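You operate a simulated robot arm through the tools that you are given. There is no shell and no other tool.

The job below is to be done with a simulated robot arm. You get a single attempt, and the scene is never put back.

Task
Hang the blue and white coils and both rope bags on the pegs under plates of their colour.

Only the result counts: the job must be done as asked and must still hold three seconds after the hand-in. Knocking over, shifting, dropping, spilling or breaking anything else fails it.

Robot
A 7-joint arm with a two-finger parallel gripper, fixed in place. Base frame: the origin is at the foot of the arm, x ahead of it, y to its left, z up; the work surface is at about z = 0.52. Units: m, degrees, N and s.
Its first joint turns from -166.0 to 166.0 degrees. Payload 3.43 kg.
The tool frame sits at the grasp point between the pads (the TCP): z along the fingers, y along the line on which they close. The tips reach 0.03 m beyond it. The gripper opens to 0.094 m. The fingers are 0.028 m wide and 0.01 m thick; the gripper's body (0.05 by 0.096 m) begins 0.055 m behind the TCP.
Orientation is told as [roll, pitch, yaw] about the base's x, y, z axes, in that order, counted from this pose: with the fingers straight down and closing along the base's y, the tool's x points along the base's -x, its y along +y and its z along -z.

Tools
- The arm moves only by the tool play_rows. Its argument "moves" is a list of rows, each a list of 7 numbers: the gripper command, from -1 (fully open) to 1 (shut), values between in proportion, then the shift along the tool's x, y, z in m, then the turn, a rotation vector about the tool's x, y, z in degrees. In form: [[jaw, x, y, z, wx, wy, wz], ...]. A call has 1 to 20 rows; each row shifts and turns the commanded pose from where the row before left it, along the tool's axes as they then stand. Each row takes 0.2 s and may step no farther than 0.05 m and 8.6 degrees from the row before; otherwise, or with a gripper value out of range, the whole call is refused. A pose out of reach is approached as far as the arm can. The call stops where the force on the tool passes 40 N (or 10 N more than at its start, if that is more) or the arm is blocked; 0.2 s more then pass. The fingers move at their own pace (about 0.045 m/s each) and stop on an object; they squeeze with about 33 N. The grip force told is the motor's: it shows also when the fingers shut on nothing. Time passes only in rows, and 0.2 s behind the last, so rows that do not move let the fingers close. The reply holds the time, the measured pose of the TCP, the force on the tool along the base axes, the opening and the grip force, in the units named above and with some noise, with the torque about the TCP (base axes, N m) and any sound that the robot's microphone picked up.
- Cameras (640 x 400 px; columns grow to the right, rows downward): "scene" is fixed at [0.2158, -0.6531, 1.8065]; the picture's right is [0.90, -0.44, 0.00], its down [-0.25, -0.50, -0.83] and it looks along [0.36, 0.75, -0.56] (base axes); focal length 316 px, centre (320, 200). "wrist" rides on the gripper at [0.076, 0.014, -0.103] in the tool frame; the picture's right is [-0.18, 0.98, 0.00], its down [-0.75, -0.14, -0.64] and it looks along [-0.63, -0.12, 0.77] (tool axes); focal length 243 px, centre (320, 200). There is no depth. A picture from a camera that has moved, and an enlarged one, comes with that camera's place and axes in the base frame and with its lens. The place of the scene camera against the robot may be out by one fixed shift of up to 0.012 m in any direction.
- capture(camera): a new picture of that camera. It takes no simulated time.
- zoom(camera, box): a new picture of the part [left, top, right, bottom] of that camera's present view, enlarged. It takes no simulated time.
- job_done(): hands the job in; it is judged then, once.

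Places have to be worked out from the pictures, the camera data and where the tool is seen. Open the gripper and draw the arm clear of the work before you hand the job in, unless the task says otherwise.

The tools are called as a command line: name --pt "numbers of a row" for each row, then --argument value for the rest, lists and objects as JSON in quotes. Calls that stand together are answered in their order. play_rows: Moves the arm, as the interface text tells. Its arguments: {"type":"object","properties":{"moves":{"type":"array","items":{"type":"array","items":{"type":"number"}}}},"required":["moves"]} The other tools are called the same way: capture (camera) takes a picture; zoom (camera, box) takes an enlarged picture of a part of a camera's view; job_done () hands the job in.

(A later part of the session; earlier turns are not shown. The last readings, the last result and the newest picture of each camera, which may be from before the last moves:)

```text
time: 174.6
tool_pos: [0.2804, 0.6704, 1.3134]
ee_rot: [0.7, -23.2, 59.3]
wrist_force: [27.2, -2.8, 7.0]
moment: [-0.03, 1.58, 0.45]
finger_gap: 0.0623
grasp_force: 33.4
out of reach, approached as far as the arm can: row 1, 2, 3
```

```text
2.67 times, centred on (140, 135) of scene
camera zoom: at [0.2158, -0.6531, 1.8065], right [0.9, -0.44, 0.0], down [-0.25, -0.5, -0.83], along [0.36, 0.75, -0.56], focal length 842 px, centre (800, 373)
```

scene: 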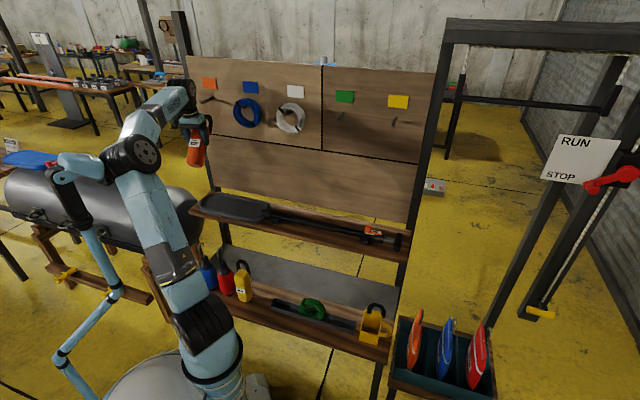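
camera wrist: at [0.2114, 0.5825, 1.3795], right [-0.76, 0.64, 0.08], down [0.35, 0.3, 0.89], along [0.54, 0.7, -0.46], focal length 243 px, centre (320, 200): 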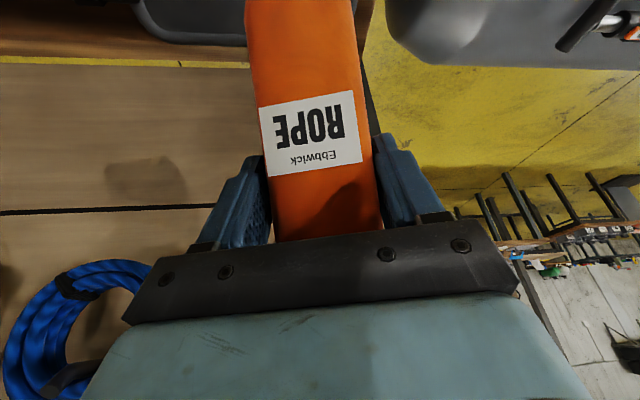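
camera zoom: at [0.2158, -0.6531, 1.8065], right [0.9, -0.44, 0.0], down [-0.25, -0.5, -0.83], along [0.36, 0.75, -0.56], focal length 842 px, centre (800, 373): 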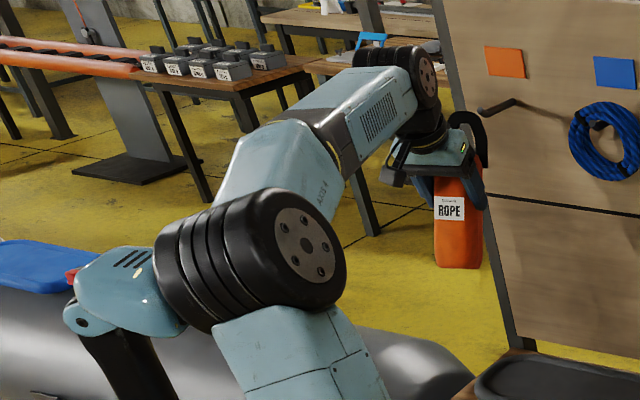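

The tool now reads a 27 N side force, so something is touching the gripper or bag. I'll look closely before moving.

zoom --camera "scene" --box '[155, 70, 235, 170]'

zoom --camera "wrist" --box '[0, 180, 260, 400]'

zoom --camera "wrist" --box '[360, 120, 640, 400]'

```text
4.00 times, centred on (195, 120) of scene
camera zoom: at [0.2158, -0.6531, 1.8065], right [0.9, -0.44, 0.0], down [-0.25, -0.5, -0.83], along [0.36, 0.75, -0.56], focal length 1264 px, centre (820, 520)
```

zoom: 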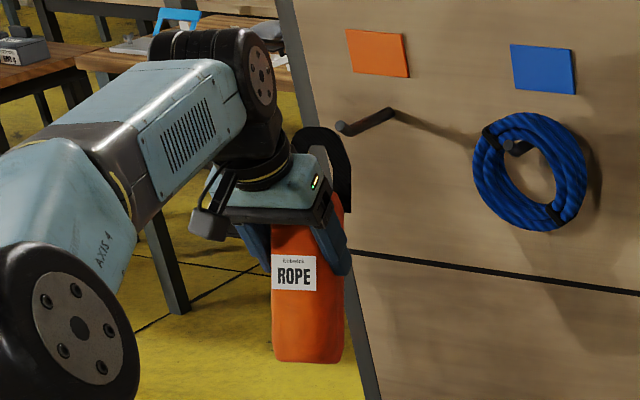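

```text
1.82 times, centred on (130, 290) of wrist
camera zoom: at [0.2114, 0.5825, 1.3795], right [-0.76, 0.64, 0.08], down [0.35, 0.3, 0.89], along [0.54, 0.7, -0.46], focal length 441 px, centre (666, 36)
```

zoom: 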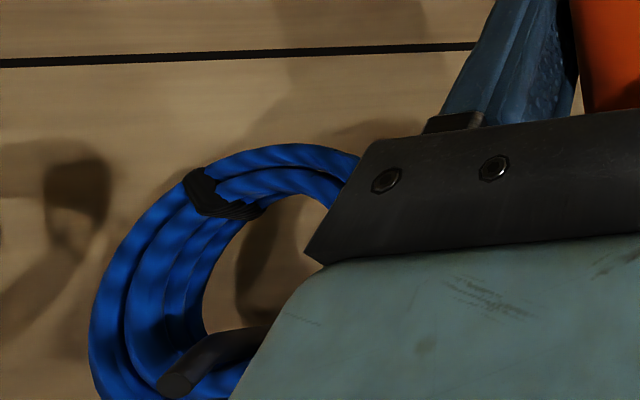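

```text
1.43 times, centred on (500, 260) of wrist
camera zoom: at [0.2114, 0.5825, 1.3795], right [-0.76, 0.64, 0.08], down [0.35, 0.3, 0.89], along [0.54, 0.7, -0.46], focal length 347 px, centre (63, 114)
```

zoom: 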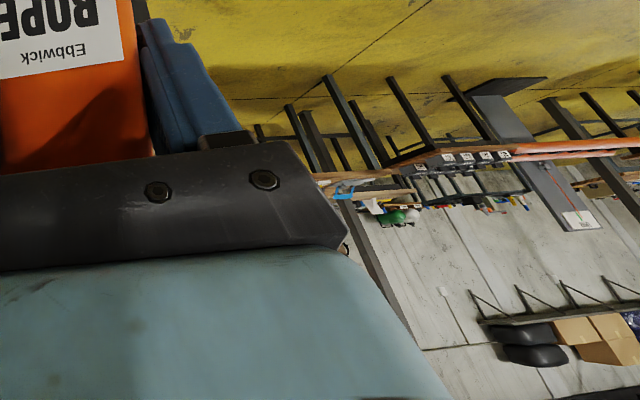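

The loop is still about 3 cm in front of the peg tip, so it isn't the peg. I'll hold still one step to see whether the force is only transient.

play_rows --pt "1 0 0 0 0 0 0"

```text
time: 175.0
tool_pos: [0.2777, 0.6693, 1.3163]
ee_rot: [1.0, -23.3, 59.4]
wrist_force: [-23.9, 2.3, -17.4]
moment: [0.11, -1.44, -0.48]
finger_gap: 0.0622
grasp_force: 33.3
```

The force reversed sign, so the arm is vibrating rather than touching something steady. I'll wait a few more steps to let it settle.

play_rows --pt "1 0 0 0 0 0 0" --pt "1 0 0 0 0 0 0" --pt "1 0 0 0 0 0 0" --pt "1 0 0 0 0 0 0" --pt "1 0 0 0 0 0 0"

```text
time: 176.4
tool_pos: [0.2787, 0.6675, 1.3227]
ee_rot: [1.5, -23.6, 59.2]
wrist_force: [0.7, 0.4, -4.3]
moment: [0.0, 0.03, 0.04]
finger_gap: 0.0622
grasp_force: 32.3
stopped in row 5: the arm was blocked; the commanded pose is now the measured one
```

It has settled, but the elbow is against the boom again at this stronger tilt. With a smaller tilt the wrist sits farther out and the elbow stays clear, so I'll reduce the tilt to about 8° at this standoff and raise to insertion height.

play_rows --pt "1 -0.0024 -0.0015 -0.0084 0 4 0" --pt "1 -0.0024 -0.0015 -0.0084 0 4 0" --pt "1 -0.0024 -0.0015 -0.0084 0 4 0" --pt "1 -0.0024 -0.0015 -0.0084 0 3.6 0" --pt "1 0 0 0 0 0 0" --pt "1 0 0 0 0 0 0"

zoom --camera "scene" --box '[20, 60, 260, 210]'

capture --camera "wrist"

```text
time: 177.8
tool_pos: [0.2843, 0.6641, 1.3541]
ee_rot: [1.1, -7.6, 59.7]
wrist_force: [-0.1, 1.0, -3.0]
moment: [0.03, -0.02, -0.01]
finger_gap: 0.0623
grasp_force: 33.6
```

```text
2.67 times, centred on (140, 135) of scene
camera zoom: at [0.2158, -0.6531, 1.8065], right [0.9, -0.44, 0.0], down [-0.25, -0.5, -0.83], along [0.36, 0.75, -0.56], focal length 842 px, centre (800, 373)
```

zoom: 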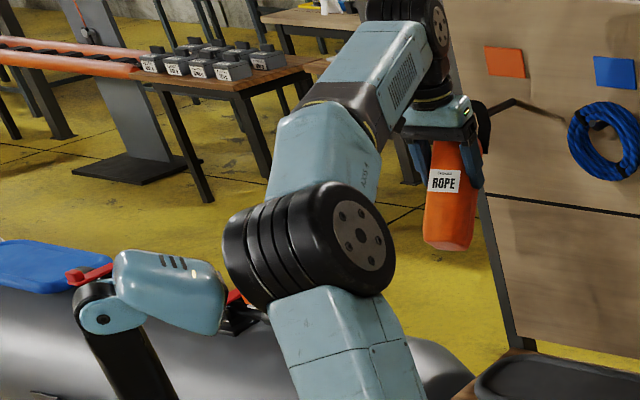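

```text
taken
camera wrist: at [0.2269, 0.5939, 1.4462], right [-0.76, 0.65, 0.04], down [0.47, 0.49, 0.73], along [0.46, 0.58, -0.68], focal length 243 px, centre (320, 200)
```

wrist: 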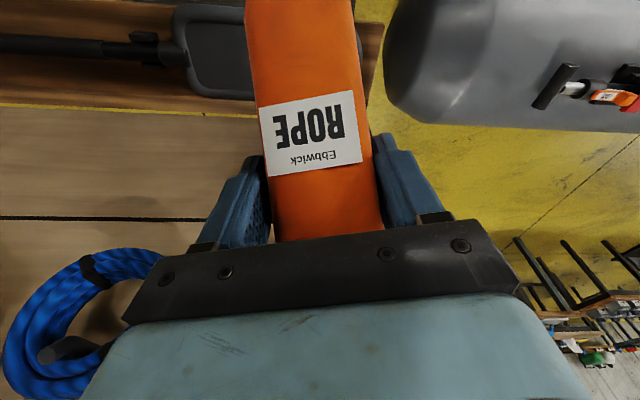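

Stable now, with the boom untouched. I'll zoom in on the loop and the orange peg to judge alignment.

zoom --camera "scene" --box '[176, 82, 240, 122]'

zoom --camera "scene" --box '[186, 90, 218, 110]'

```text
10.00 times, centred on (208, 102) of scene
camera zoom: at [0.2158, -0.6531, 1.8065], right [0.9, -0.44, 0.0], down [-0.25, -0.5, -0.83], along [0.36, 0.75, -0.56], focal length 3159 px, centre (1440, 1180)
```

zoom: 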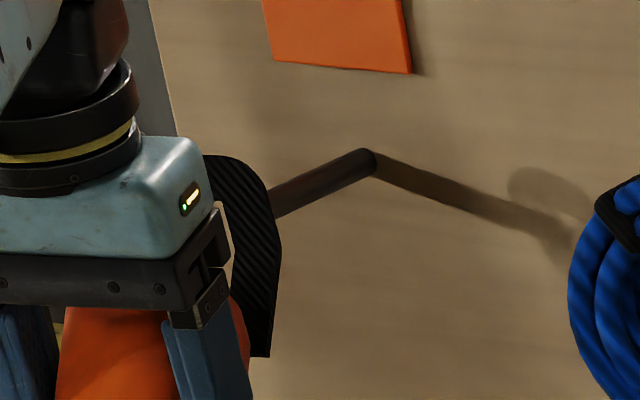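

```text
16.00 times, centred on (202, 100) of scene
camera zoom: at [0.2158, -0.6531, 1.8065], right [0.9, -0.44, 0.0], down [-0.25, -0.5, -0.83], along [0.36, 0.75, -0.56], focal length 5054 px, centre (2208, 1800)
```

zoom: 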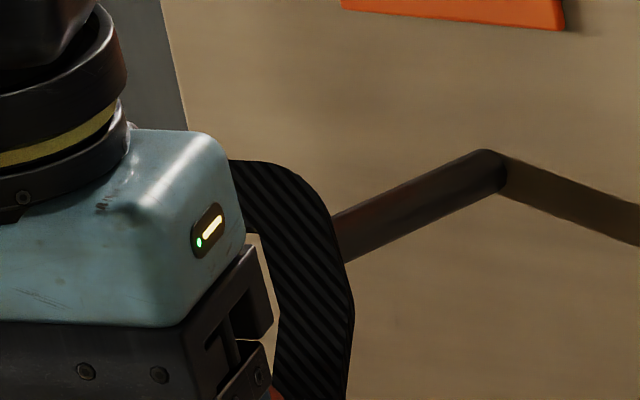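

The image agrees with the computed loop position to within about 2 mm. The loop needs to go about 3 mm right and 5 mm up, then straight toward the board. I'll adjust and advance 3 cm so the peg tip enters the loop.

play_rows --pt "1 0 -0.0029 -0.005 0 0 0" --pt "1 -0.0096 -0.0025 0.0013 0 0 0" --pt "1 -0.0096 -0.0025 0.0013 0 0 0" --pt "1 -0.0096 -0.0025 0.0013 0 0 0" --pt "1 0 0 0 0 0 0"

zoom --camera "scene" --box '[186, 90, 218, 110]'

zoom --camera "scene" --box '[20, 60, 260, 210]'

```text
time: 179.0
tool_pos: [0.3058, 0.6841, 1.3595]
ee_rot: [1.1, -7.6, 59.9]
wrist_force: [-0.3, -0.9, -2.8]
moment: [-0.02, 0.01, 0.02]
finger_gap: 0.0623
grasp_force: 33.1
```

```text
16.00 times, centred on (202, 100) of scene
camera zoom: at [0.2158, -0.6531, 1.8065], right [0.9, -0.44, 0.0], down [-0.25, -0.5, -0.83], along [0.36, 0.75, -0.56], focal length 5054 px, centre (2208, 1800)
```

zoom: 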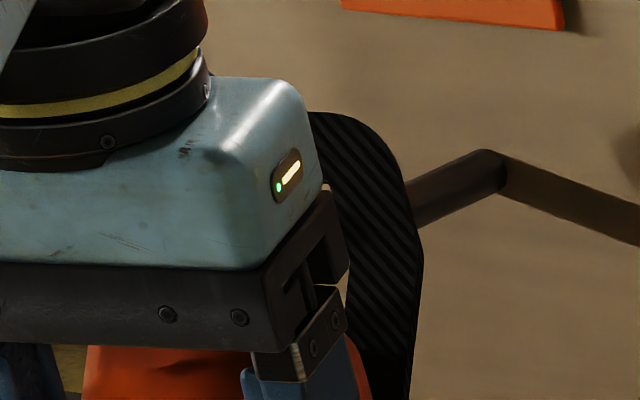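

```text
2.67 times, centred on (140, 135) of scene
camera zoom: at [0.2158, -0.6531, 1.8065], right [0.9, -0.44, 0.0], down [-0.25, -0.5, -0.83], along [0.36, 0.75, -0.56], focal length 842 px, centre (800, 373)
```

zoom: 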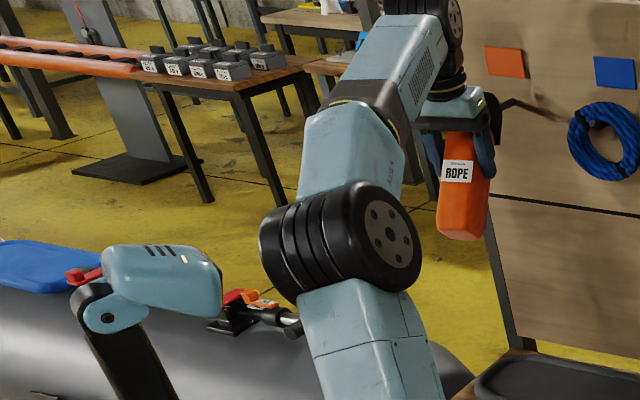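

No contact and the tip is within the opening by my estimate. I'll continue 3 cm forward in small steps.

play_rows --pt "1 -0.0096 -0.0025 0.0013 0 0 0" --pt "1 -0.0096 -0.0025 0.0013 0 0 0" --pt "1 -0.0096 -0.0025 0.0013 0 0 0" --pt "1 0 0 0 0 0 0"

zoom --camera "scene" --box '[186, 85, 234, 115]'

capture --camera "wrist"

```text
time: 180.0
tool_pos: [0.3271, 0.7059, 1.3578]
ee_rot: [1.1, -7.8, 59.9]
wrist_force: [0.0, 0.0, -3.3]
moment: [0.0, -0.01, 0.01]
finger_gap: 0.0623
grasp_force: 33.2
```

```text
13.33 times, centred on (210, 100) of scene
camera zoom: at [0.2158, -0.6531, 1.8065], right [0.9, -0.44, 0.0], down [-0.25, -0.5, -0.83], along [0.36, 0.75, -0.56], focal length 4212 px, centre (1787, 1533)
```

zoom: 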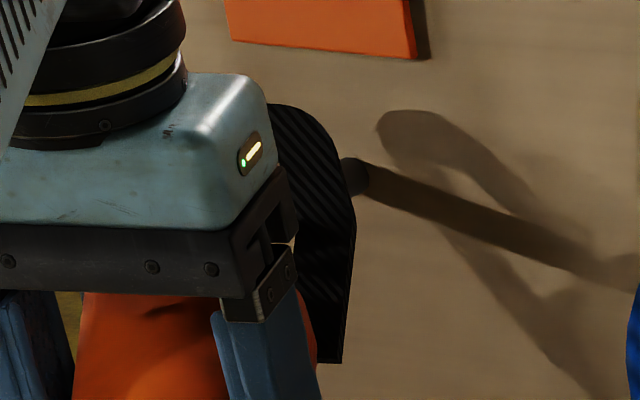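

```text
taken
camera wrist: at [0.2702, 0.6355, 1.4502], right [-0.76, 0.65, 0.04], down [0.46, 0.5, 0.73], along [0.46, 0.58, -0.68], focal length 243 px, centre (320, 200)
```

wrist: 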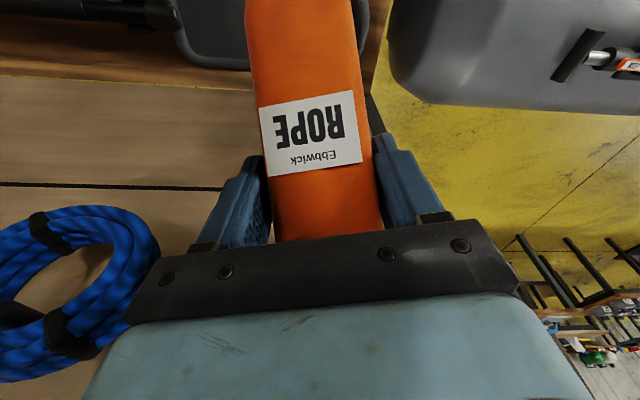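

No contact force and the peg is largely inside the loop now. I'll bring the bag closer to upright by tilting to about 20° around the loop, checking forces.

play_rows --pt "1 -0.003 0 0.0072 0 -4.07 0" --pt "1 -0.003 0 0.0072 0 -4.07 0" --pt "1 -0.003 0 0.0072 0 -4.07 0" --pt "1 0 0 0 0 0 0"

zoom --camera "scene" --box '[186, 85, 234, 115]'

zoom --camera "scene" --box '[20, 60, 260, 210]'

```text
time: 181.0
tool_pos: [0.3301, 0.7204, 1.3395]
ee_rot: [1.5, -19.9, 58.9]
wrist_force: [-0.7, 0.0, -4.2]
moment: [-0.01, 0.01, 0.01]
finger_gap: 0.0622
grasp_force: 33.2
out of reach, approached as far as the arm can: row 3
```

```text
13.33 times, centred on (210, 100) of scene
camera zoom: at [0.2158, -0.6531, 1.8065], right [0.9, -0.44, 0.0], down [-0.25, -0.5, -0.83], along [0.36, 0.75, -0.56], focal length 4212 px, centre (1787, 1533)
```

zoom: 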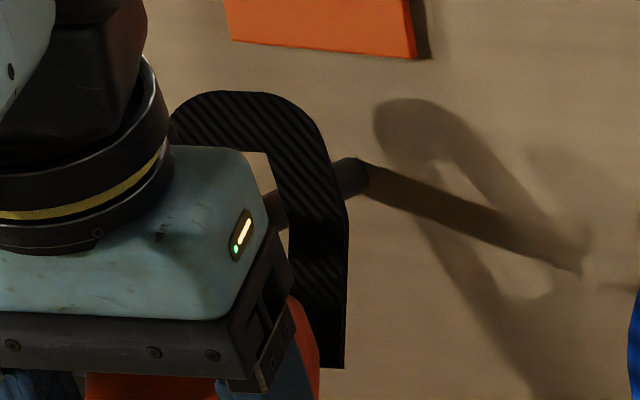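

```text
2.67 times, centred on (140, 135) of scene
camera zoom: at [0.2158, -0.6531, 1.8065], right [0.9, -0.44, 0.0], down [-0.25, -0.5, -0.83], along [0.36, 0.75, -0.56], focal length 842 px, centre (800, 373)
```

zoom: 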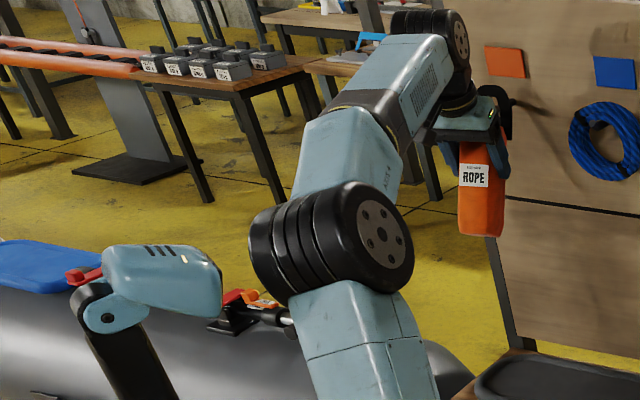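

The peg is now clearly seen passing through the loop. I'll tilt another 10° about the loop to bring the bag nearer upright.

play_rows --pt "1 -0.0026 0 0.006 0 -3.4 1.5" --pt "1 -0.0026 0 0.006 0 -3.3 1.5" --pt "1 -0.0026 0 0.006 0 -3.3 1.5" --pt "1 0 0 0 0 0 0"

zoom --camera "scene" --box '[186, 85, 234, 115]'

zoom --camera "scene" --box '[20, 60, 260, 210]'

```text
time: 181.9
tool_pos: [0.3665, 0.7158, 1.3403]
ee_rot: [4.9, -29.9, 51.5]
wrist_force: [-29.9, 9.4, -19.8]
moment: [-1.56, -1.5, 2.27]
finger_gap: 0.0694
grasp_force: 33.0
stopped in row 4: the force on the tool passed its limit at 41 N (the readings are from after the stop); the commanded pose is now the measured one
```

```text
13.33 times, centred on (210, 100) of scene
camera zoom: at [0.2158, -0.6531, 1.8065], right [0.9, -0.44, 0.0], down [-0.25, -0.5, -0.83], along [0.36, 0.75, -0.56], focal length 4212 px, centre (1787, 1533)
```

zoom: 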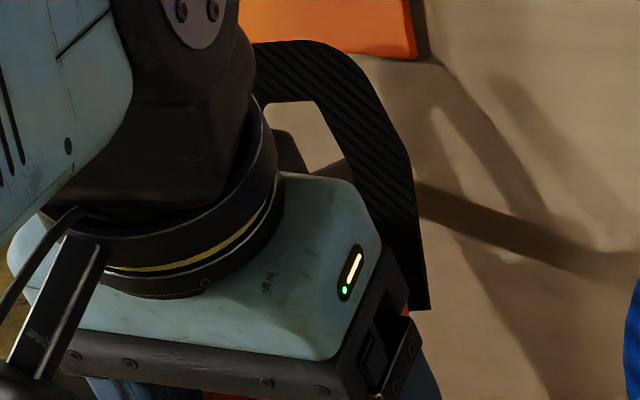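

```text
2.67 times, centred on (140, 135) of scene
camera zoom: at [0.2158, -0.6531, 1.8065], right [0.9, -0.44, 0.0], down [-0.25, -0.5, -0.83], along [0.36, 0.75, -0.56], focal length 842 px, centre (800, 373)
```

zoom: 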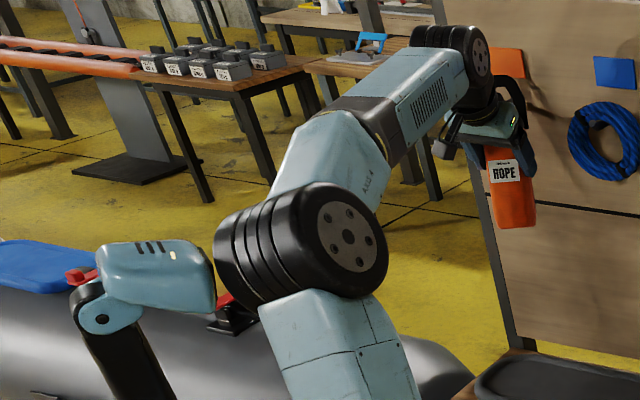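

That tilt pushed the elbow onto the boom again and shoved the hand 2.5 cm right, pressing the loop against the peg until the stop. I'll gently undo it: untilt and move back left.

play_rows --pt "1 0.0013 0.004 -0.003 0 1.7 0" --pt "1 0.0013 0.004 -0.003 0 1.7 0" --pt "1 0.0013 0.004 -0.003 0 1.7 0" --pt "1 0.0013 0.004 -0.003 0 1.7 0" --pt "1 0.0013 0.004 -0.003 0 1.7 0" --pt "1 0 0 0 0 0 0"

zoom --camera "scene" --box '[186, 85, 234, 115]'

capture --camera "wrist"

```text
time: 183.3
tool_pos: [0.3423, 0.7175, 1.3526]
ee_rot: [4.5, -21.6, 52.3]
wrist_force: [-1.3, -0.8, -4.2]
moment: [0.0, -0.03, -0.04]
finger_gap: 0.0653
grasp_force: 32.9
```

```text
13.33 times, centred on (210, 100) of scene
camera zoom: at [0.2158, -0.6531, 1.8065], right [0.9, -0.44, 0.0], down [-0.25, -0.5, -0.83], along [0.36, 0.75, -0.56], focal length 4212 px, centre (1787, 1533)
```

zoom: 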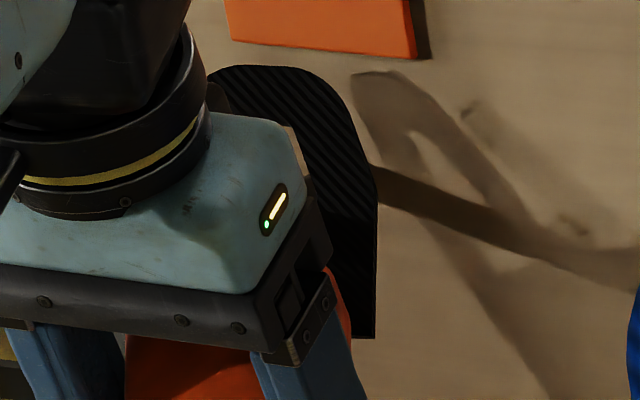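

```text
taken
camera wrist: at [0.2693, 0.6357, 1.4214], right [-0.69, 0.71, 0.14], down [0.44, 0.25, 0.86], along [0.58, 0.65, -0.49], focal length 243 px, centre (320, 200)
```

wrist: 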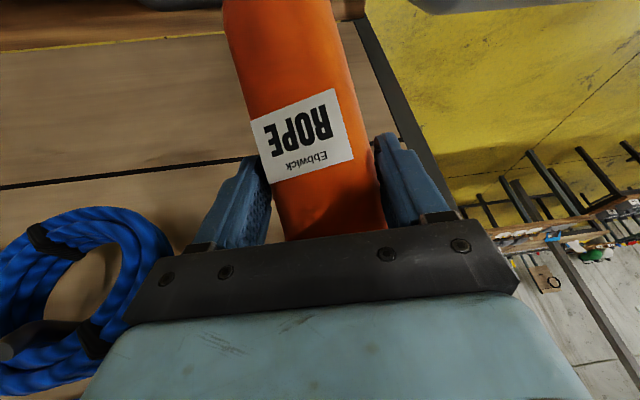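

Forces are back to normal. The bag twisted about 10° in the grip, but the peg should still be inside the loop. I'll lower gently until the peg takes the weight.

play_rows --pt "1 0.0018 0 0.0046 0 0 0" --pt "1 0.0018 0 0.0046 0 0 0" --pt "1 0.0018 0 0.0046 0 0 0" --pt "1 0 0 0 0 0 0"

zoom --camera "scene" --box '[186, 85, 234, 115]'

```text
time: 184.3
tool_pos: [0.3422, 0.7176, 1.338]
ee_rot: [4.4, -21.7, 52.2]
wrist_force: [-1.2, -0.2, -3.0]
moment: [-0.02, 0.03, 0.0]
finger_gap: 0.0651
grasp_force: 33.2
```

```text
13.33 times, centred on (210, 100) of scene
camera zoom: at [0.2158, -0.6531, 1.8065], right [0.9, -0.44, 0.0], down [-0.25, -0.5, -0.83], along [0.36, 0.75, -0.56], focal length 4212 px, centre (1787, 1533)
```

zoom: 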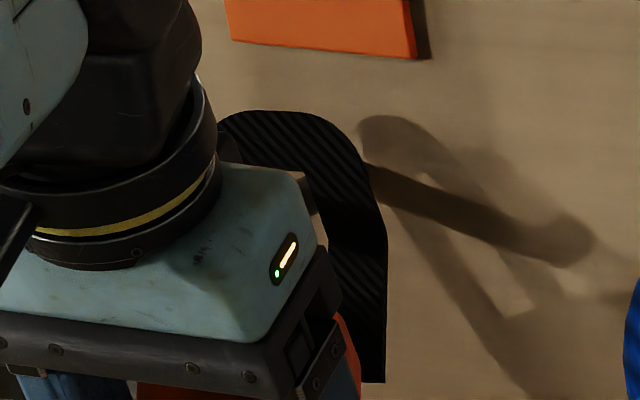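

I'll zoom tighter on the loop opening to confirm the peg is inside.

zoom --camera "scene" --box '[202, 92, 218, 102]'

zoom --camera "scene" --box '[170, 70, 250, 130]'

```text
16.00 times, centred on (210, 97) of scene
camera zoom: at [0.2158, -0.6531, 1.8065], right [0.9, -0.44, 0.0], down [-0.25, -0.5, -0.83], along [0.36, 0.75, -0.56], focal length 5054 px, centre (2080, 1848)
```

zoom: 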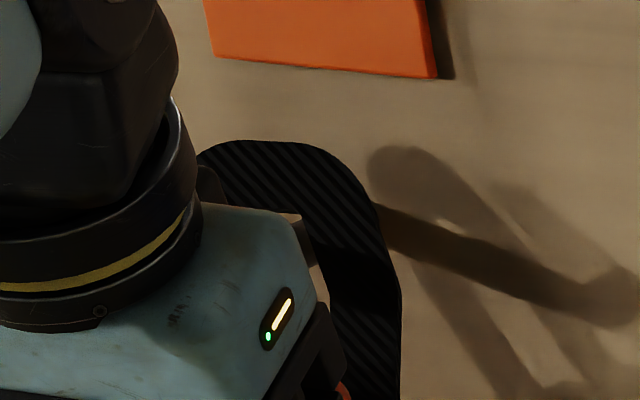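

```text
6.67 times, centred on (210, 100) of scene
camera zoom: at [0.2158, -0.6531, 1.8065], right [0.9, -0.44, 0.0], down [-0.25, -0.5, -0.83], along [0.36, 0.75, -0.56], focal length 2106 px, centre (1053, 867)
```

zoom: 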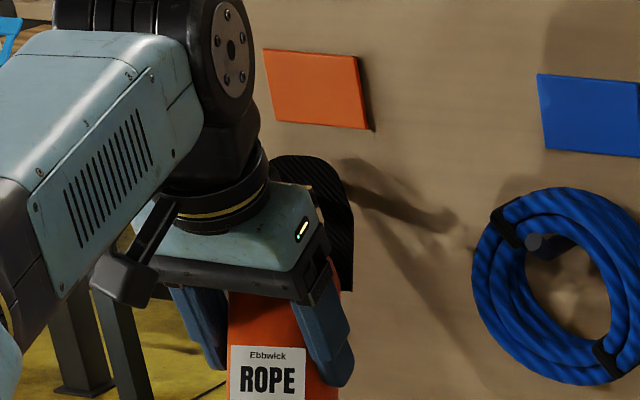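

The brownish piece inside the opening is the peg, so it is still threaded. I'll keep lowering until the force shows the weight transferring.

play_rows --pt "1 0.0018 0 0.0046 0 0 0" --pt "1 0.0018 0 0.0046 0 0 0" --pt "1 0 0 0 0 0 0"

zoom --camera "scene" --box '[190, 85, 230, 110]'

```text
time: 185.2
tool_pos: [0.3414, 0.7177, 1.3285]
ee_rot: [4.7, -21.8, 52.3]
wrist_force: [1.0, 3.8, 7.2]
moment: [0.53, -0.53, 0.24]
finger_gap: 0.065
grasp_force: 32.5
```

```text
16.00 times, centred on (210, 98) of scene
camera zoom: at [0.2158, -0.6531, 1.8065], right [0.9, -0.44, 0.0], down [-0.25, -0.5, -0.83], along [0.36, 0.75, -0.56], focal length 5054 px, centre (2080, 1840)
```

zoom: 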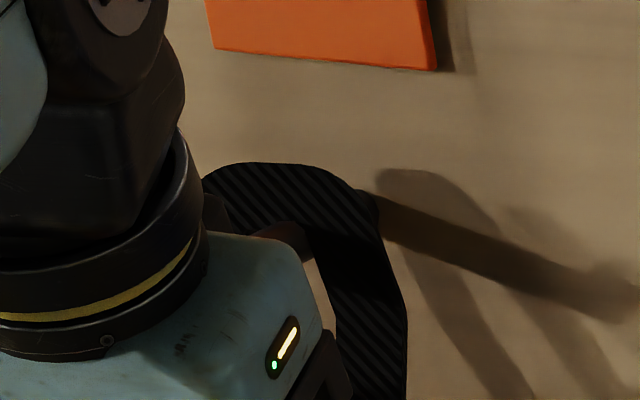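

The peg now carries the bag (vertical force rose by 10 N right where predicted). I'll open the gripper slowly.

play_rows --pt "0.2 0 0 0 0 0 0" --pt "-0.3 0 0 0 0 0 0" --pt "-0.7 0 0 0 0 0 0" --pt "-1 0 0 0 0 0 0" --pt "-1 0 0 0 0 0 0" --pt "-1 0 0 0 0 0 0"

zoom --camera "scene" --box '[170, 70, 266, 140]'

capture --camera "wrist"

```text
time: 186.6
tool_pos: [0.3411, 0.7173, 1.3281]
ee_rot: [4.5, -21.7, 52.3]
wrist_force: [0.2, -0.4, -0.7]
moment: [-0.02, 0.03, 0.0]
finger_gap: 0.0942
grasp_force: 0.1
```

```text
5.71 times, centred on (218, 105) of scene
camera zoom: at [0.2158, -0.6531, 1.8065], right [0.9, -0.44, 0.0], down [-0.25, -0.5, -0.83], along [0.36, 0.75, -0.56], focal length 1805 px, centre (903, 743)
```

zoom: 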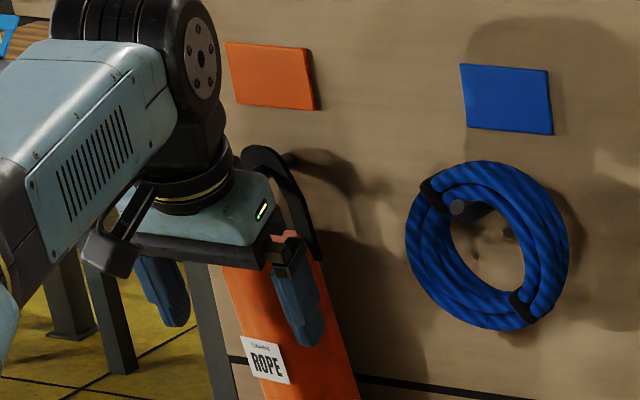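

```text
taken
camera wrist: at [0.2692, 0.6361, 1.3971], right [-0.69, 0.71, 0.14], down [0.44, 0.25, 0.86], along [0.58, 0.65, -0.49], focal length 243 px, centre (320, 200)
```

wrist: 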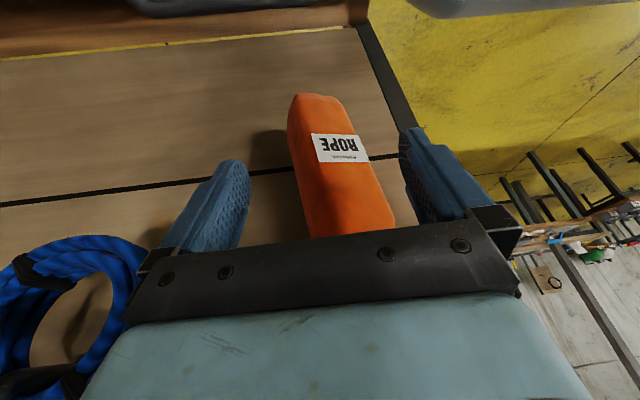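

The bag hangs from the peg but leans against the left finger. I'll shift the open gripper 2 cm left so the bag can settle freely.

play_rows --pt "-1 0 0.007 0 0 0 0" --pt "-1 0 0.007 0 0 0 0" --pt "-1 0 0.006 0 0 0 0" --pt "-1 0 0 0 0 0 0" --pt "-1 0 0 0 0 0 0"

zoom --camera "scene" --box '[170, 70, 266, 150]'

capture --camera "wrist"

```text
time: 187.8
tool_pos: [0.3282, 0.7294, 1.3306]
ee_rot: [4.6, -21.7, 51.9]
wrist_force: [-0.1, 0.3, -0.6]
moment: [0.0, -0.01, 0.01]
finger_gap: 0.0942
grasp_force: 0.1
```

```text
5.00 times, centred on (218, 110) of scene
camera zoom: at [0.2158, -0.6531, 1.8065], right [0.9, -0.44, 0.0], down [-0.25, -0.5, -0.83], along [0.36, 0.75, -0.56], focal length 1579 px, centre (830, 650)
```

zoom: 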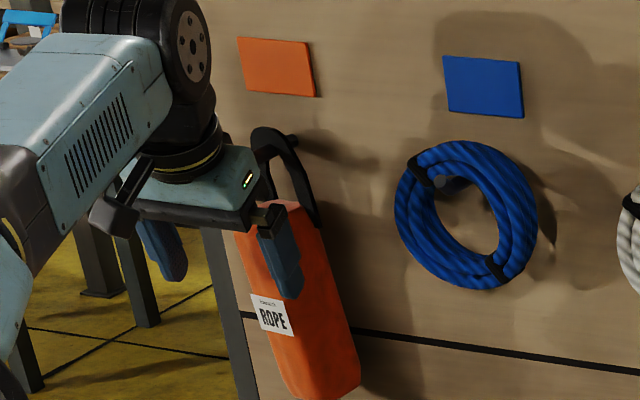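

```text
taken
camera wrist: at [0.2551, 0.6479, 1.3993], right [-0.68, 0.72, 0.14], down [0.44, 0.25, 0.86], along [0.58, 0.65, -0.49], focal length 243 px, centre (320, 200)
```

wrist: 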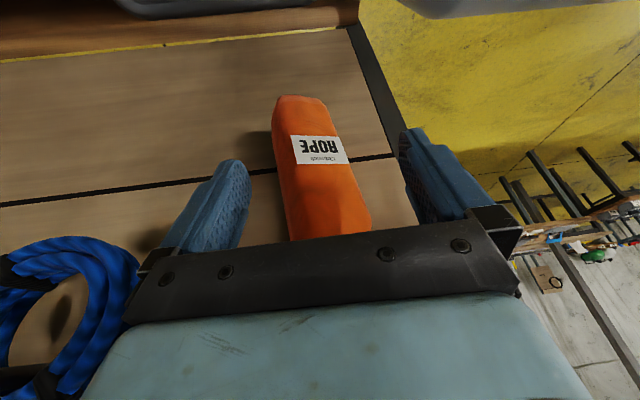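

The bag now hangs plumb on its peg between the open fingers. I'll back straight out while untilting, which keeps the elbow away from the boom.

play_rows --pt "-1 0.0111 0.0015 -0.0044 0 2.5 0" --pt "-1 0.0113 0.0015 -0.0039 0 3 0" --pt "-1 0.0115 0.0015 -0.0033 0 3.5 0" --pt "-1 0.0117 0.0015 -0.0026 0 3.5 0" --pt "-1 0.0118 0.0015 -0.0019 0 3.5 0" --pt "-1 0.0119 0.0015 -0.0012 0 3 0" --pt "-1 0 0 0 0 0 0"

zoom --camera "scene" --box '[170, 70, 266, 150]'

zoom --camera "scene" --box '[20, 60, 260, 210]'

```text
time: 189.3
tool_pos: [0.2819, 0.6764, 1.3314]
ee_rot: [4.4, -2.7, 53.2]
wrist_force: [0.0, -0.5, -0.3]
moment: [0.0, -0.04, -0.04]
finger_gap: 0.0941
grasp_force: 0.1
```

```text
5.00 times, centred on (218, 110) of scene
camera zoom: at [0.2158, -0.6531, 1.8065], right [0.9, -0.44, 0.0], down [-0.25, -0.5, -0.83], along [0.36, 0.75, -0.56], focal length 1579 px, centre (830, 650)
```

zoom: 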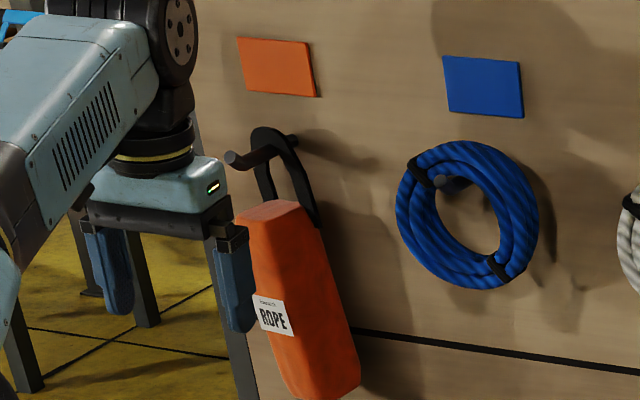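

```text
2.67 times, centred on (140, 135) of scene
camera zoom: at [0.2158, -0.6531, 1.8065], right [0.9, -0.44, 0.0], down [-0.25, -0.5, -0.83], along [0.36, 0.75, -0.56], focal length 842 px, centre (800, 373)
```

zoom: 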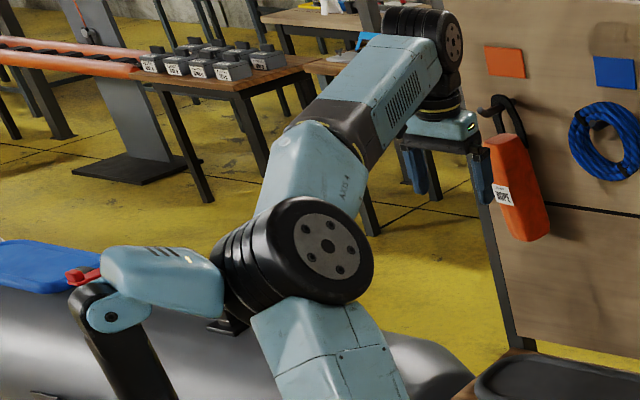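

Three of the four are hung. I'll now swing the empty arm back to the right, turning the tool along with it.

play_rows --pt "-1 0.012 -0.035 0 0 0 3" --pt "-1 0.012 -0.044 0 0 0 4.5" --pt "-1 0.01 -0.044 0 0 0 4.5" --pt "-1 0.008 -0.045 0 0 0 4.5" --pt "-1 0.006 -0.045 0 0 0 4.5" --pt "-1 0.004 -0.045 0 0 0 4.5" --pt "-1 0.002 -0.045 0 0 0 4.5" --pt "-1 0 -0.045 0 0 0 4.5" --pt "-1 0 0 0 0 0 0"

capture --camera "scene"

```text
time: 191.3
tool_pos: [0.4509, 0.3729, 1.3]
ee_rot: [5.0, 0.1, 19.3]
wrist_force: [-0.2, -0.6, -0.4]
moment: [-0.04, -0.04, -0.04]
finger_gap: 0.0941
grasp_force: 0.0
```

```text
taken
```

scene: 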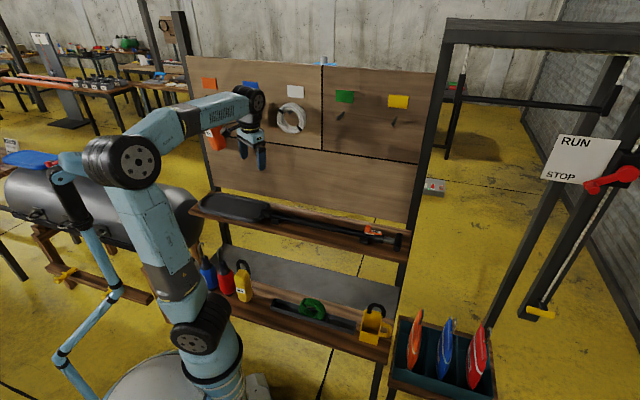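

Going well. I'll continue right and down to a free spot in front of the shelf.

play_rows --pt "-1 -0.013 -0.026 0.02 0 0 3" --pt "-1 -0.014 -0.025 0.025 0 0 3" --pt "-1 -0.015 -0.0245 0.025 0 0 3" --pt "-1 -0.016 -0.024 0.025 0 0 3" --pt "-1 -0.017 -0.023 0.025 0 0 3" --pt "-1 -0.018 -0.022 0.025 0 0 3" --pt "-1 -0.019 -0.021 0.025 0 0 3" --pt "-1 -0.02 -0.02 0.025 0 0 3" --pt "-1 0 0 0 0 0 0"

capture --camera "scene"

```text
time: 193.3
tool_pos: [0.6049, 0.2255, 1.086]
ee_rot: [4.4, 2.2, -4.6]
wrist_force: [0.2, -0.4, -0.3]
moment: [0.01, 0.01, 0.02]
finger_gap: 0.0938
grasp_force: 0.1
```

```text
taken
```

scene: 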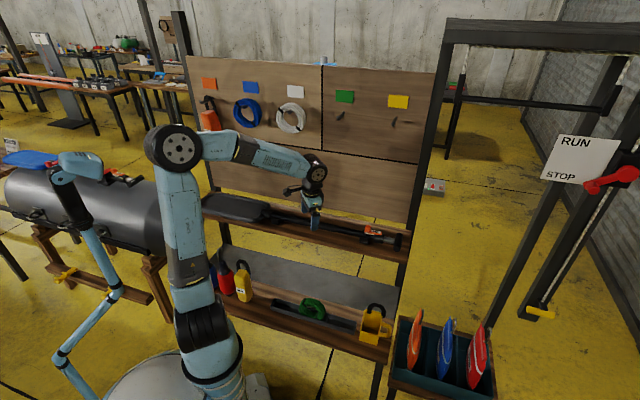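

All three hung items look fine. Now I'll unwind the last joint by turning the tool about 310° the other way, so that yaw 45° is comfortable on this side.

play_rows --pt "-1 0 0 0 4.4 -2.2 0" --pt "-1 0 0 0 0 0 8.2" --pt "-1 0 0 0 0 0 8.2" --pt "-1 0 0 0 0 0 8.2" --pt "-1 0 0 0 0 0 8.2" --pt "-1 0 0 0 0 0 8.2" --pt "-1 0 0 0 0 0 8.2" --pt "-1 0 0 0 0 0 8.2" --pt "-1 0 0 0 0 0 8.2" --pt "-1 0 0 0 0 0 8.2" --pt "-1 0 0 0 0 0 8.2" --pt "-1 0 0 0 0 0 8.2" --pt "-1 0 0 0 0 0 8.2" --pt "-1 0 0 0 0 0 8.2" --pt "-1 0 0 0 0 0 8.2" --pt "-1 0 0 0 0 0 8.2" --pt "-1 0 0 0 0 0 8.2" --pt "-1 0 0 0 0 0 8.2" --pt "-1 0 0 0 0 0 8.2" --pt "-1 0 0 0 0 0 8.2"

play_rows --pt "-1 0 0 0 0 0 8.2" --pt "-1 0 0 0 0 0 8.2" --pt "-1 0 0 0 0 0 8.2" --pt "-1 0 0 0 0 0 8.2" --pt "-1 0 0 0 0 0 8.2" --pt "-1 0 0 0 0 0 8.2" --pt "-1 0 0 0 0 0 8.2" --pt "-1 0 0 0 0 0 8.2" --pt "-1 0 0 0 0 0 8.2" --pt "-1 0 0 0 0 0 8.2" --pt "-1 0 0 0 0 0 8.2" --pt "-1 0 0 0 0 0 8.2" --pt "-1 0 0 0 0 0 8.2" --pt "-1 0 0 0 0 0 8.2" --pt "-1 0 0 0 0 0 8.2" --pt "-1 0 0 0 0 0 8.2" --pt "-1 0 0 0 0 0 8.2" --pt "-1 0 0 0 0 0 8.2" --pt "-1 0 0 0 0 0 7.4" --pt "-1 0 0 0 0 0 0"

capture --camera "scene"

```text
time: 197.6
tool_pos: [0.6073, 0.2259, 1.0868]
ee_rot: [-0.1, 0.2, -160.6]
wrist_force: [0.5, -0.1, -0.3]
moment: [0.0, 0.03, -0.01]
finger_gap: 0.0937
grasp_force: 0.1
```

```text
time: 201.8
tool_pos: [0.606, 0.2253, 1.0888]
ee_rot: [0.0, -0.2, 44.5]
wrist_force: [-0.4, 0.1, -0.4]
moment: [-0.01, -0.01, -0.02]
finger_gap: 0.094
grasp_force: 0.0
```

```text
taken
```

scene: 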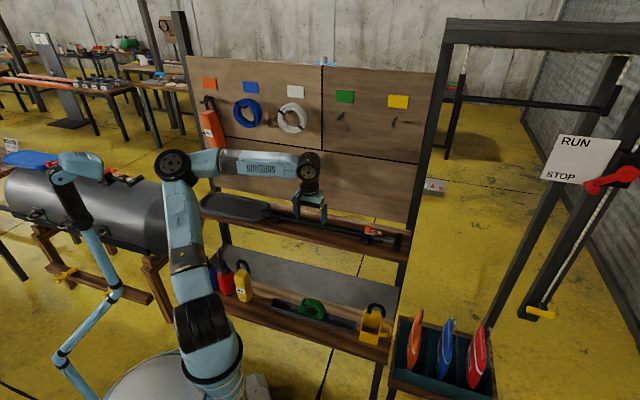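

The tool is at yaw 45° again, unwound. Now I'll move toward the yellow bag's front (n≈0.50, u≈−0.065), watching the elbow.

play_rows --pt "-1 0.011 0.038 0.0175 0 0 0" --pt "-1 0.011 0.042 0.0175 0 0 0" --pt "-1 0.011 0.042 0.0175 0 0 0" --pt "-1 0.011 0.042 0.0175 0 0 0" --pt "-1 0.011 0.042 0.0175 0 0 0" --pt "-1 0 0 0 0 0 0"

capture --camera "scene"

```text
time: 203.2
tool_pos: [0.4224, 0.3322, 0.9998]
ee_rot: [0.1, 0.0, 44.5]
wrist_force: [0.1, 0.1, 0.0]
moment: [0.02, -0.02, 0.01]
finger_gap: 0.0938
grasp_force: 0.1
```

```text
taken
```

scene: 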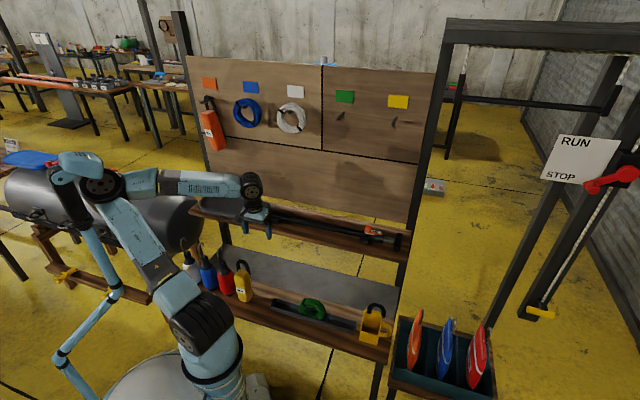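

The elbow leans close to the mast again in this posture. I'll go back right and re-apply the full turn that pushed the elbow upright.

play_rows --pt "-1 -0.011 -0.042 -0.0175 0 0 0" --pt "-1 -0.011 -0.042 -0.0175 0 0 0" --pt "-1 -0.011 -0.042 -0.0175 0 0 0" --pt "-1 -0.011 -0.042 -0.0175 0 0 0" --pt "-1 -0.011 -0.038 -0.0175 0 0 0" --pt "-1 0 0 0 0 0 -8.2" --pt "-1 0 0 0 0 0 -8.2" --pt "-1 0 0 0 0 0 -8.2" --pt "-1 0 0 0 0 0 -8.2" --pt "-1 0 0 0 0 0 -8.2" --pt "-1 0 0 0 0 0 -8.2" --pt "-1 0 0 0 0 0 -8.2" --pt "-1 0 0 0 0 0 -8.2" --pt "-1 0 0 0 0 0 -8.2" --pt "-1 0 0 0 0 0 -8.2" --pt "-1 0 0 0 0 0 -8.2" --pt "-1 0 0 0 0 0 -8.2" --pt "-1 0 0 0 0 0 -8.2" --pt "-1 0 0 0 0 0 -8.2" --pt "-1 0 0 0 0 0 -8.2"

play_rows --pt "-1 0 0 0 0 0 -8.2" --pt "-1 0 0 0 0 0 -8.2" --pt "-1 0 0 0 0 0 -8.2" --pt "-1 0 0 0 0 0 -8.2" --pt "-1 0 0 0 0 0 -8.2" --pt "-1 0 0 0 0 0 -8.2" --pt "-1 0 0 0 0 0 -8.2" --pt "-1 0 0 0 0 0 -8.2" --pt "-1 0 0 0 0 0 -8.2" --pt "-1 0 0 0 0 0 -8.2" --pt "-1 0 0 0 0 0 -8.2" --pt "-1 0 0 0 0 0 -8.2" --pt "-1 0 0 0 0 0 -8.2" --pt "-1 0 0 0 0 0 -8.2" --pt "-1 0 0 0 0 0 -8.2" --pt "-1 0 0 0 0 0 -8.2" --pt "-1 0 0 0 0 0 -8.2" --pt "-1 0 0 0 0 0 -8.2" --pt "-1 0 0 0 0 0 -8.2" --pt "-1 0 0 0 0 0 0"

capture --camera "scene"

```text
time: 207.3
tool_pos: [0.6067, 0.2261, 1.0874]
ee_rot: [-0.2, 0.1, 167.7]
wrist_force: [0.0, 0.5, -0.1]
moment: [0.0, -0.03, 0.02]
finger_gap: 0.094
grasp_force: 0.0
```

```text
time: 211.6
tool_pos: [0.6054, 0.2265, 1.0864]
ee_rot: [0.0, 0.1, -36.6]
wrist_force: [1.0, -0.9, 0.0]
moment: [0.01, -0.01, -0.02]
finger_gap: 0.094
grasp_force: 0.1
```

```text
taken
```

scene: 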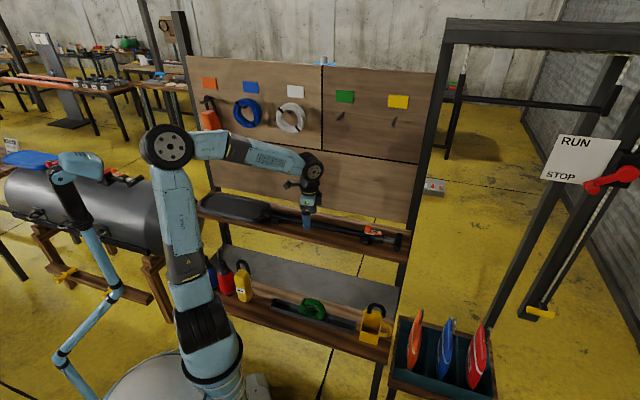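

I'll turn about 32° more to bring the elbow fully upright.

play_rows --pt "-1 0 0 0 0 0 -8" --pt "-1 0 0 0 0 0 -8" --pt "-1 0 0 0 0 0 -8" --pt "-1 0 0 0 0 0 -8" --pt "-1 0 0 0 0 0 0"

capture --camera "scene"

```text
time: 212.8
tool_pos: [0.606, 0.2251, 1.0872]
ee_rot: [0.0, 0.0, -4.6]
wrist_force: [0.5, -0.2, -0.6]
moment: [-0.03, 0.04, -0.01]
finger_gap: 0.0939
grasp_force: 0.0
```

```text
taken
```

scene: 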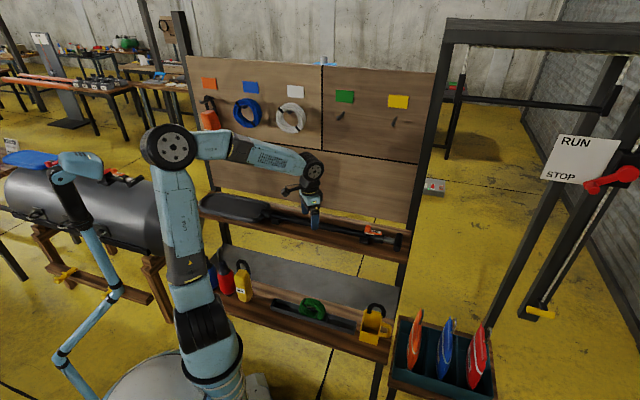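

Good posture. I'll go to the yellow bag's front now, letting the yaw follow from −5° to 45°.

play_rows --pt "-1 0.0311 0.0149 0.0137 0 0 -5" --pt "-1 0.0297 0.0176 0.0137 0 0 -5" --pt "-1 0.0281 0.0201 0.0137 0 0 -5" --pt "-1 0.0262 0.0225 0.0137 0 0 -5" --pt "-1 0.0241 0.0247 0.0137 0 0 -5" --pt "-1 0.0218 0.0267 0.0137 0 0 -5" --pt "-1 0.0194 0.0285 0.0137 0 0 -5" --pt "-1 0.0169 0.0301 0.0137 0 0 -5" --pt "-1 0.0142 0.0315 0.0137 0 0 -5" --pt "-1 0.0114 0.0325 0.0137 0 0 -5" --pt "-1 0 0 0 0 0 0"

capture --camera "scene"

capture --camera "wrist"

```text
time: 215.2
tool_pos: [0.3093, 0.4005, 0.9526]
ee_rot: [0.1, -0.1, 45.3]
wrist_force: [0.6, 0.3, 0.6]
moment: [-0.02, 0.0, -0.04]
finger_gap: 0.0942
grasp_force: 0.1
```

```text
taken
```

scene: 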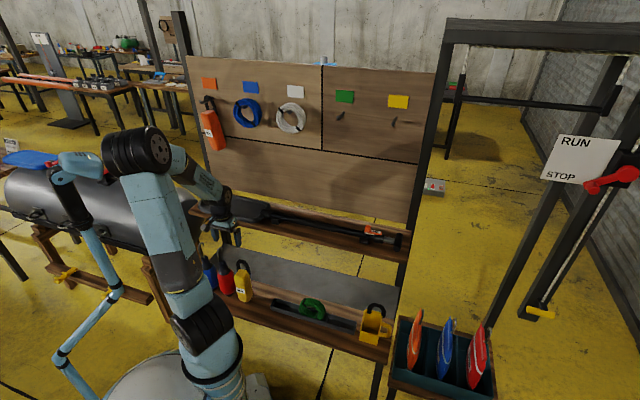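

```text
taken
camera wrist: at [0.2452, 0.357, 1.055], right [-0.57, 0.82, 0.0], down [0.63, 0.44, 0.64], along [0.53, 0.37, -0.77], focal length 243 px, centre (320, 200)
```

wrist: 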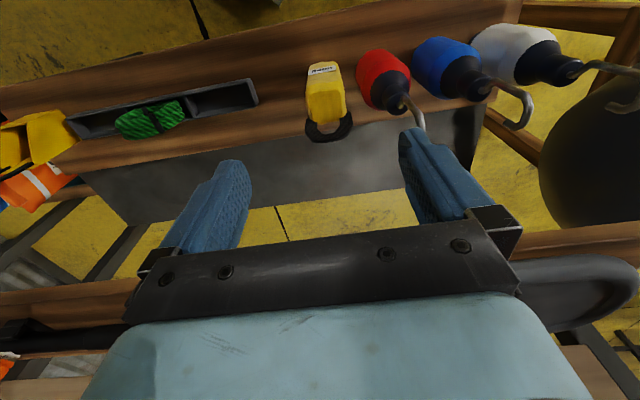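

Positioned in front of the yellow bag with no contact. I'll zoom to measure it.

zoom --camera "wrist" --box '[256, 40, 416, 140]'

```text
4.00 times, centred on (336, 90) of wrist
camera zoom: at [0.2452, 0.357, 1.055], right [-0.57, 0.82, 0.0], down [0.63, 0.44, 0.64], along [0.53, 0.37, -0.77], focal length 970 px, centre (256, 640)
```

zoom: 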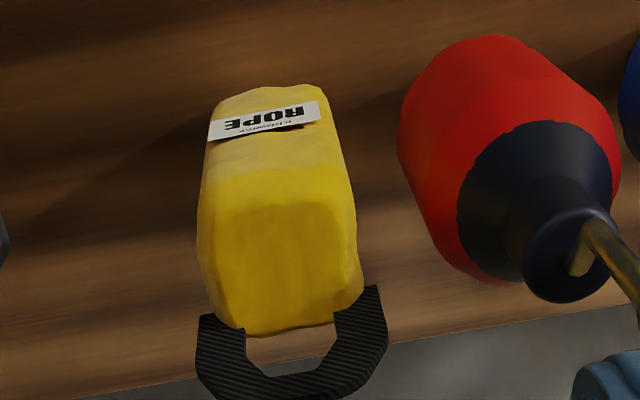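

The yellow bag is centred at u≈−0.066 with about 2.5 cm to the red bottle. As with the orange one, I'll narrow the jaws to 0.07 and descend in front of it.

play_rows --pt "-0.489 0.005 0.0015 0.03 0 0 0" --pt "-0.489 0 0 0.04 0 0 0" --pt "-0.489 0 0 0.04 0 0 0" --pt "-0.489 0 0 0.04 0 0 0" --pt "-0.489 0 0 0.04 0 0 0" --pt "-0.489 0 0 0 0 0 0"

capture --camera "wrist"

capture --camera "scene"

```text
time: 216.6
tool_pos: [0.2502, 0.4043, 0.8628]
ee_rot: [-0.9, -0.3, 44.9]
wrist_force: [-0.3, -1.4, -0.2]
moment: [-0.02, -0.01, 0.02]
finger_gap: 0.0697
grasp_force: 0.1
out of reach, approached as far as the arm can: row 2, 3, 4, 5
```

```text
taken
camera wrist: at [0.1837, 0.3625, 0.9645], right [-0.56, 0.83, -0.01], down [0.62, 0.44, 0.65], along [0.54, 0.36, -0.76], focal length 243 px, centre (320, 200)
```

wrist: 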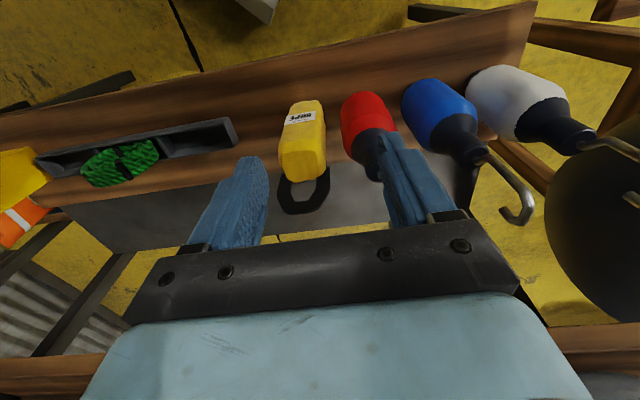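

```text
taken
```

scene: 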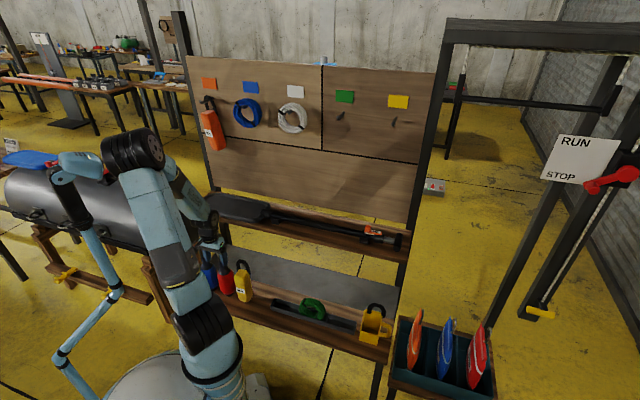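

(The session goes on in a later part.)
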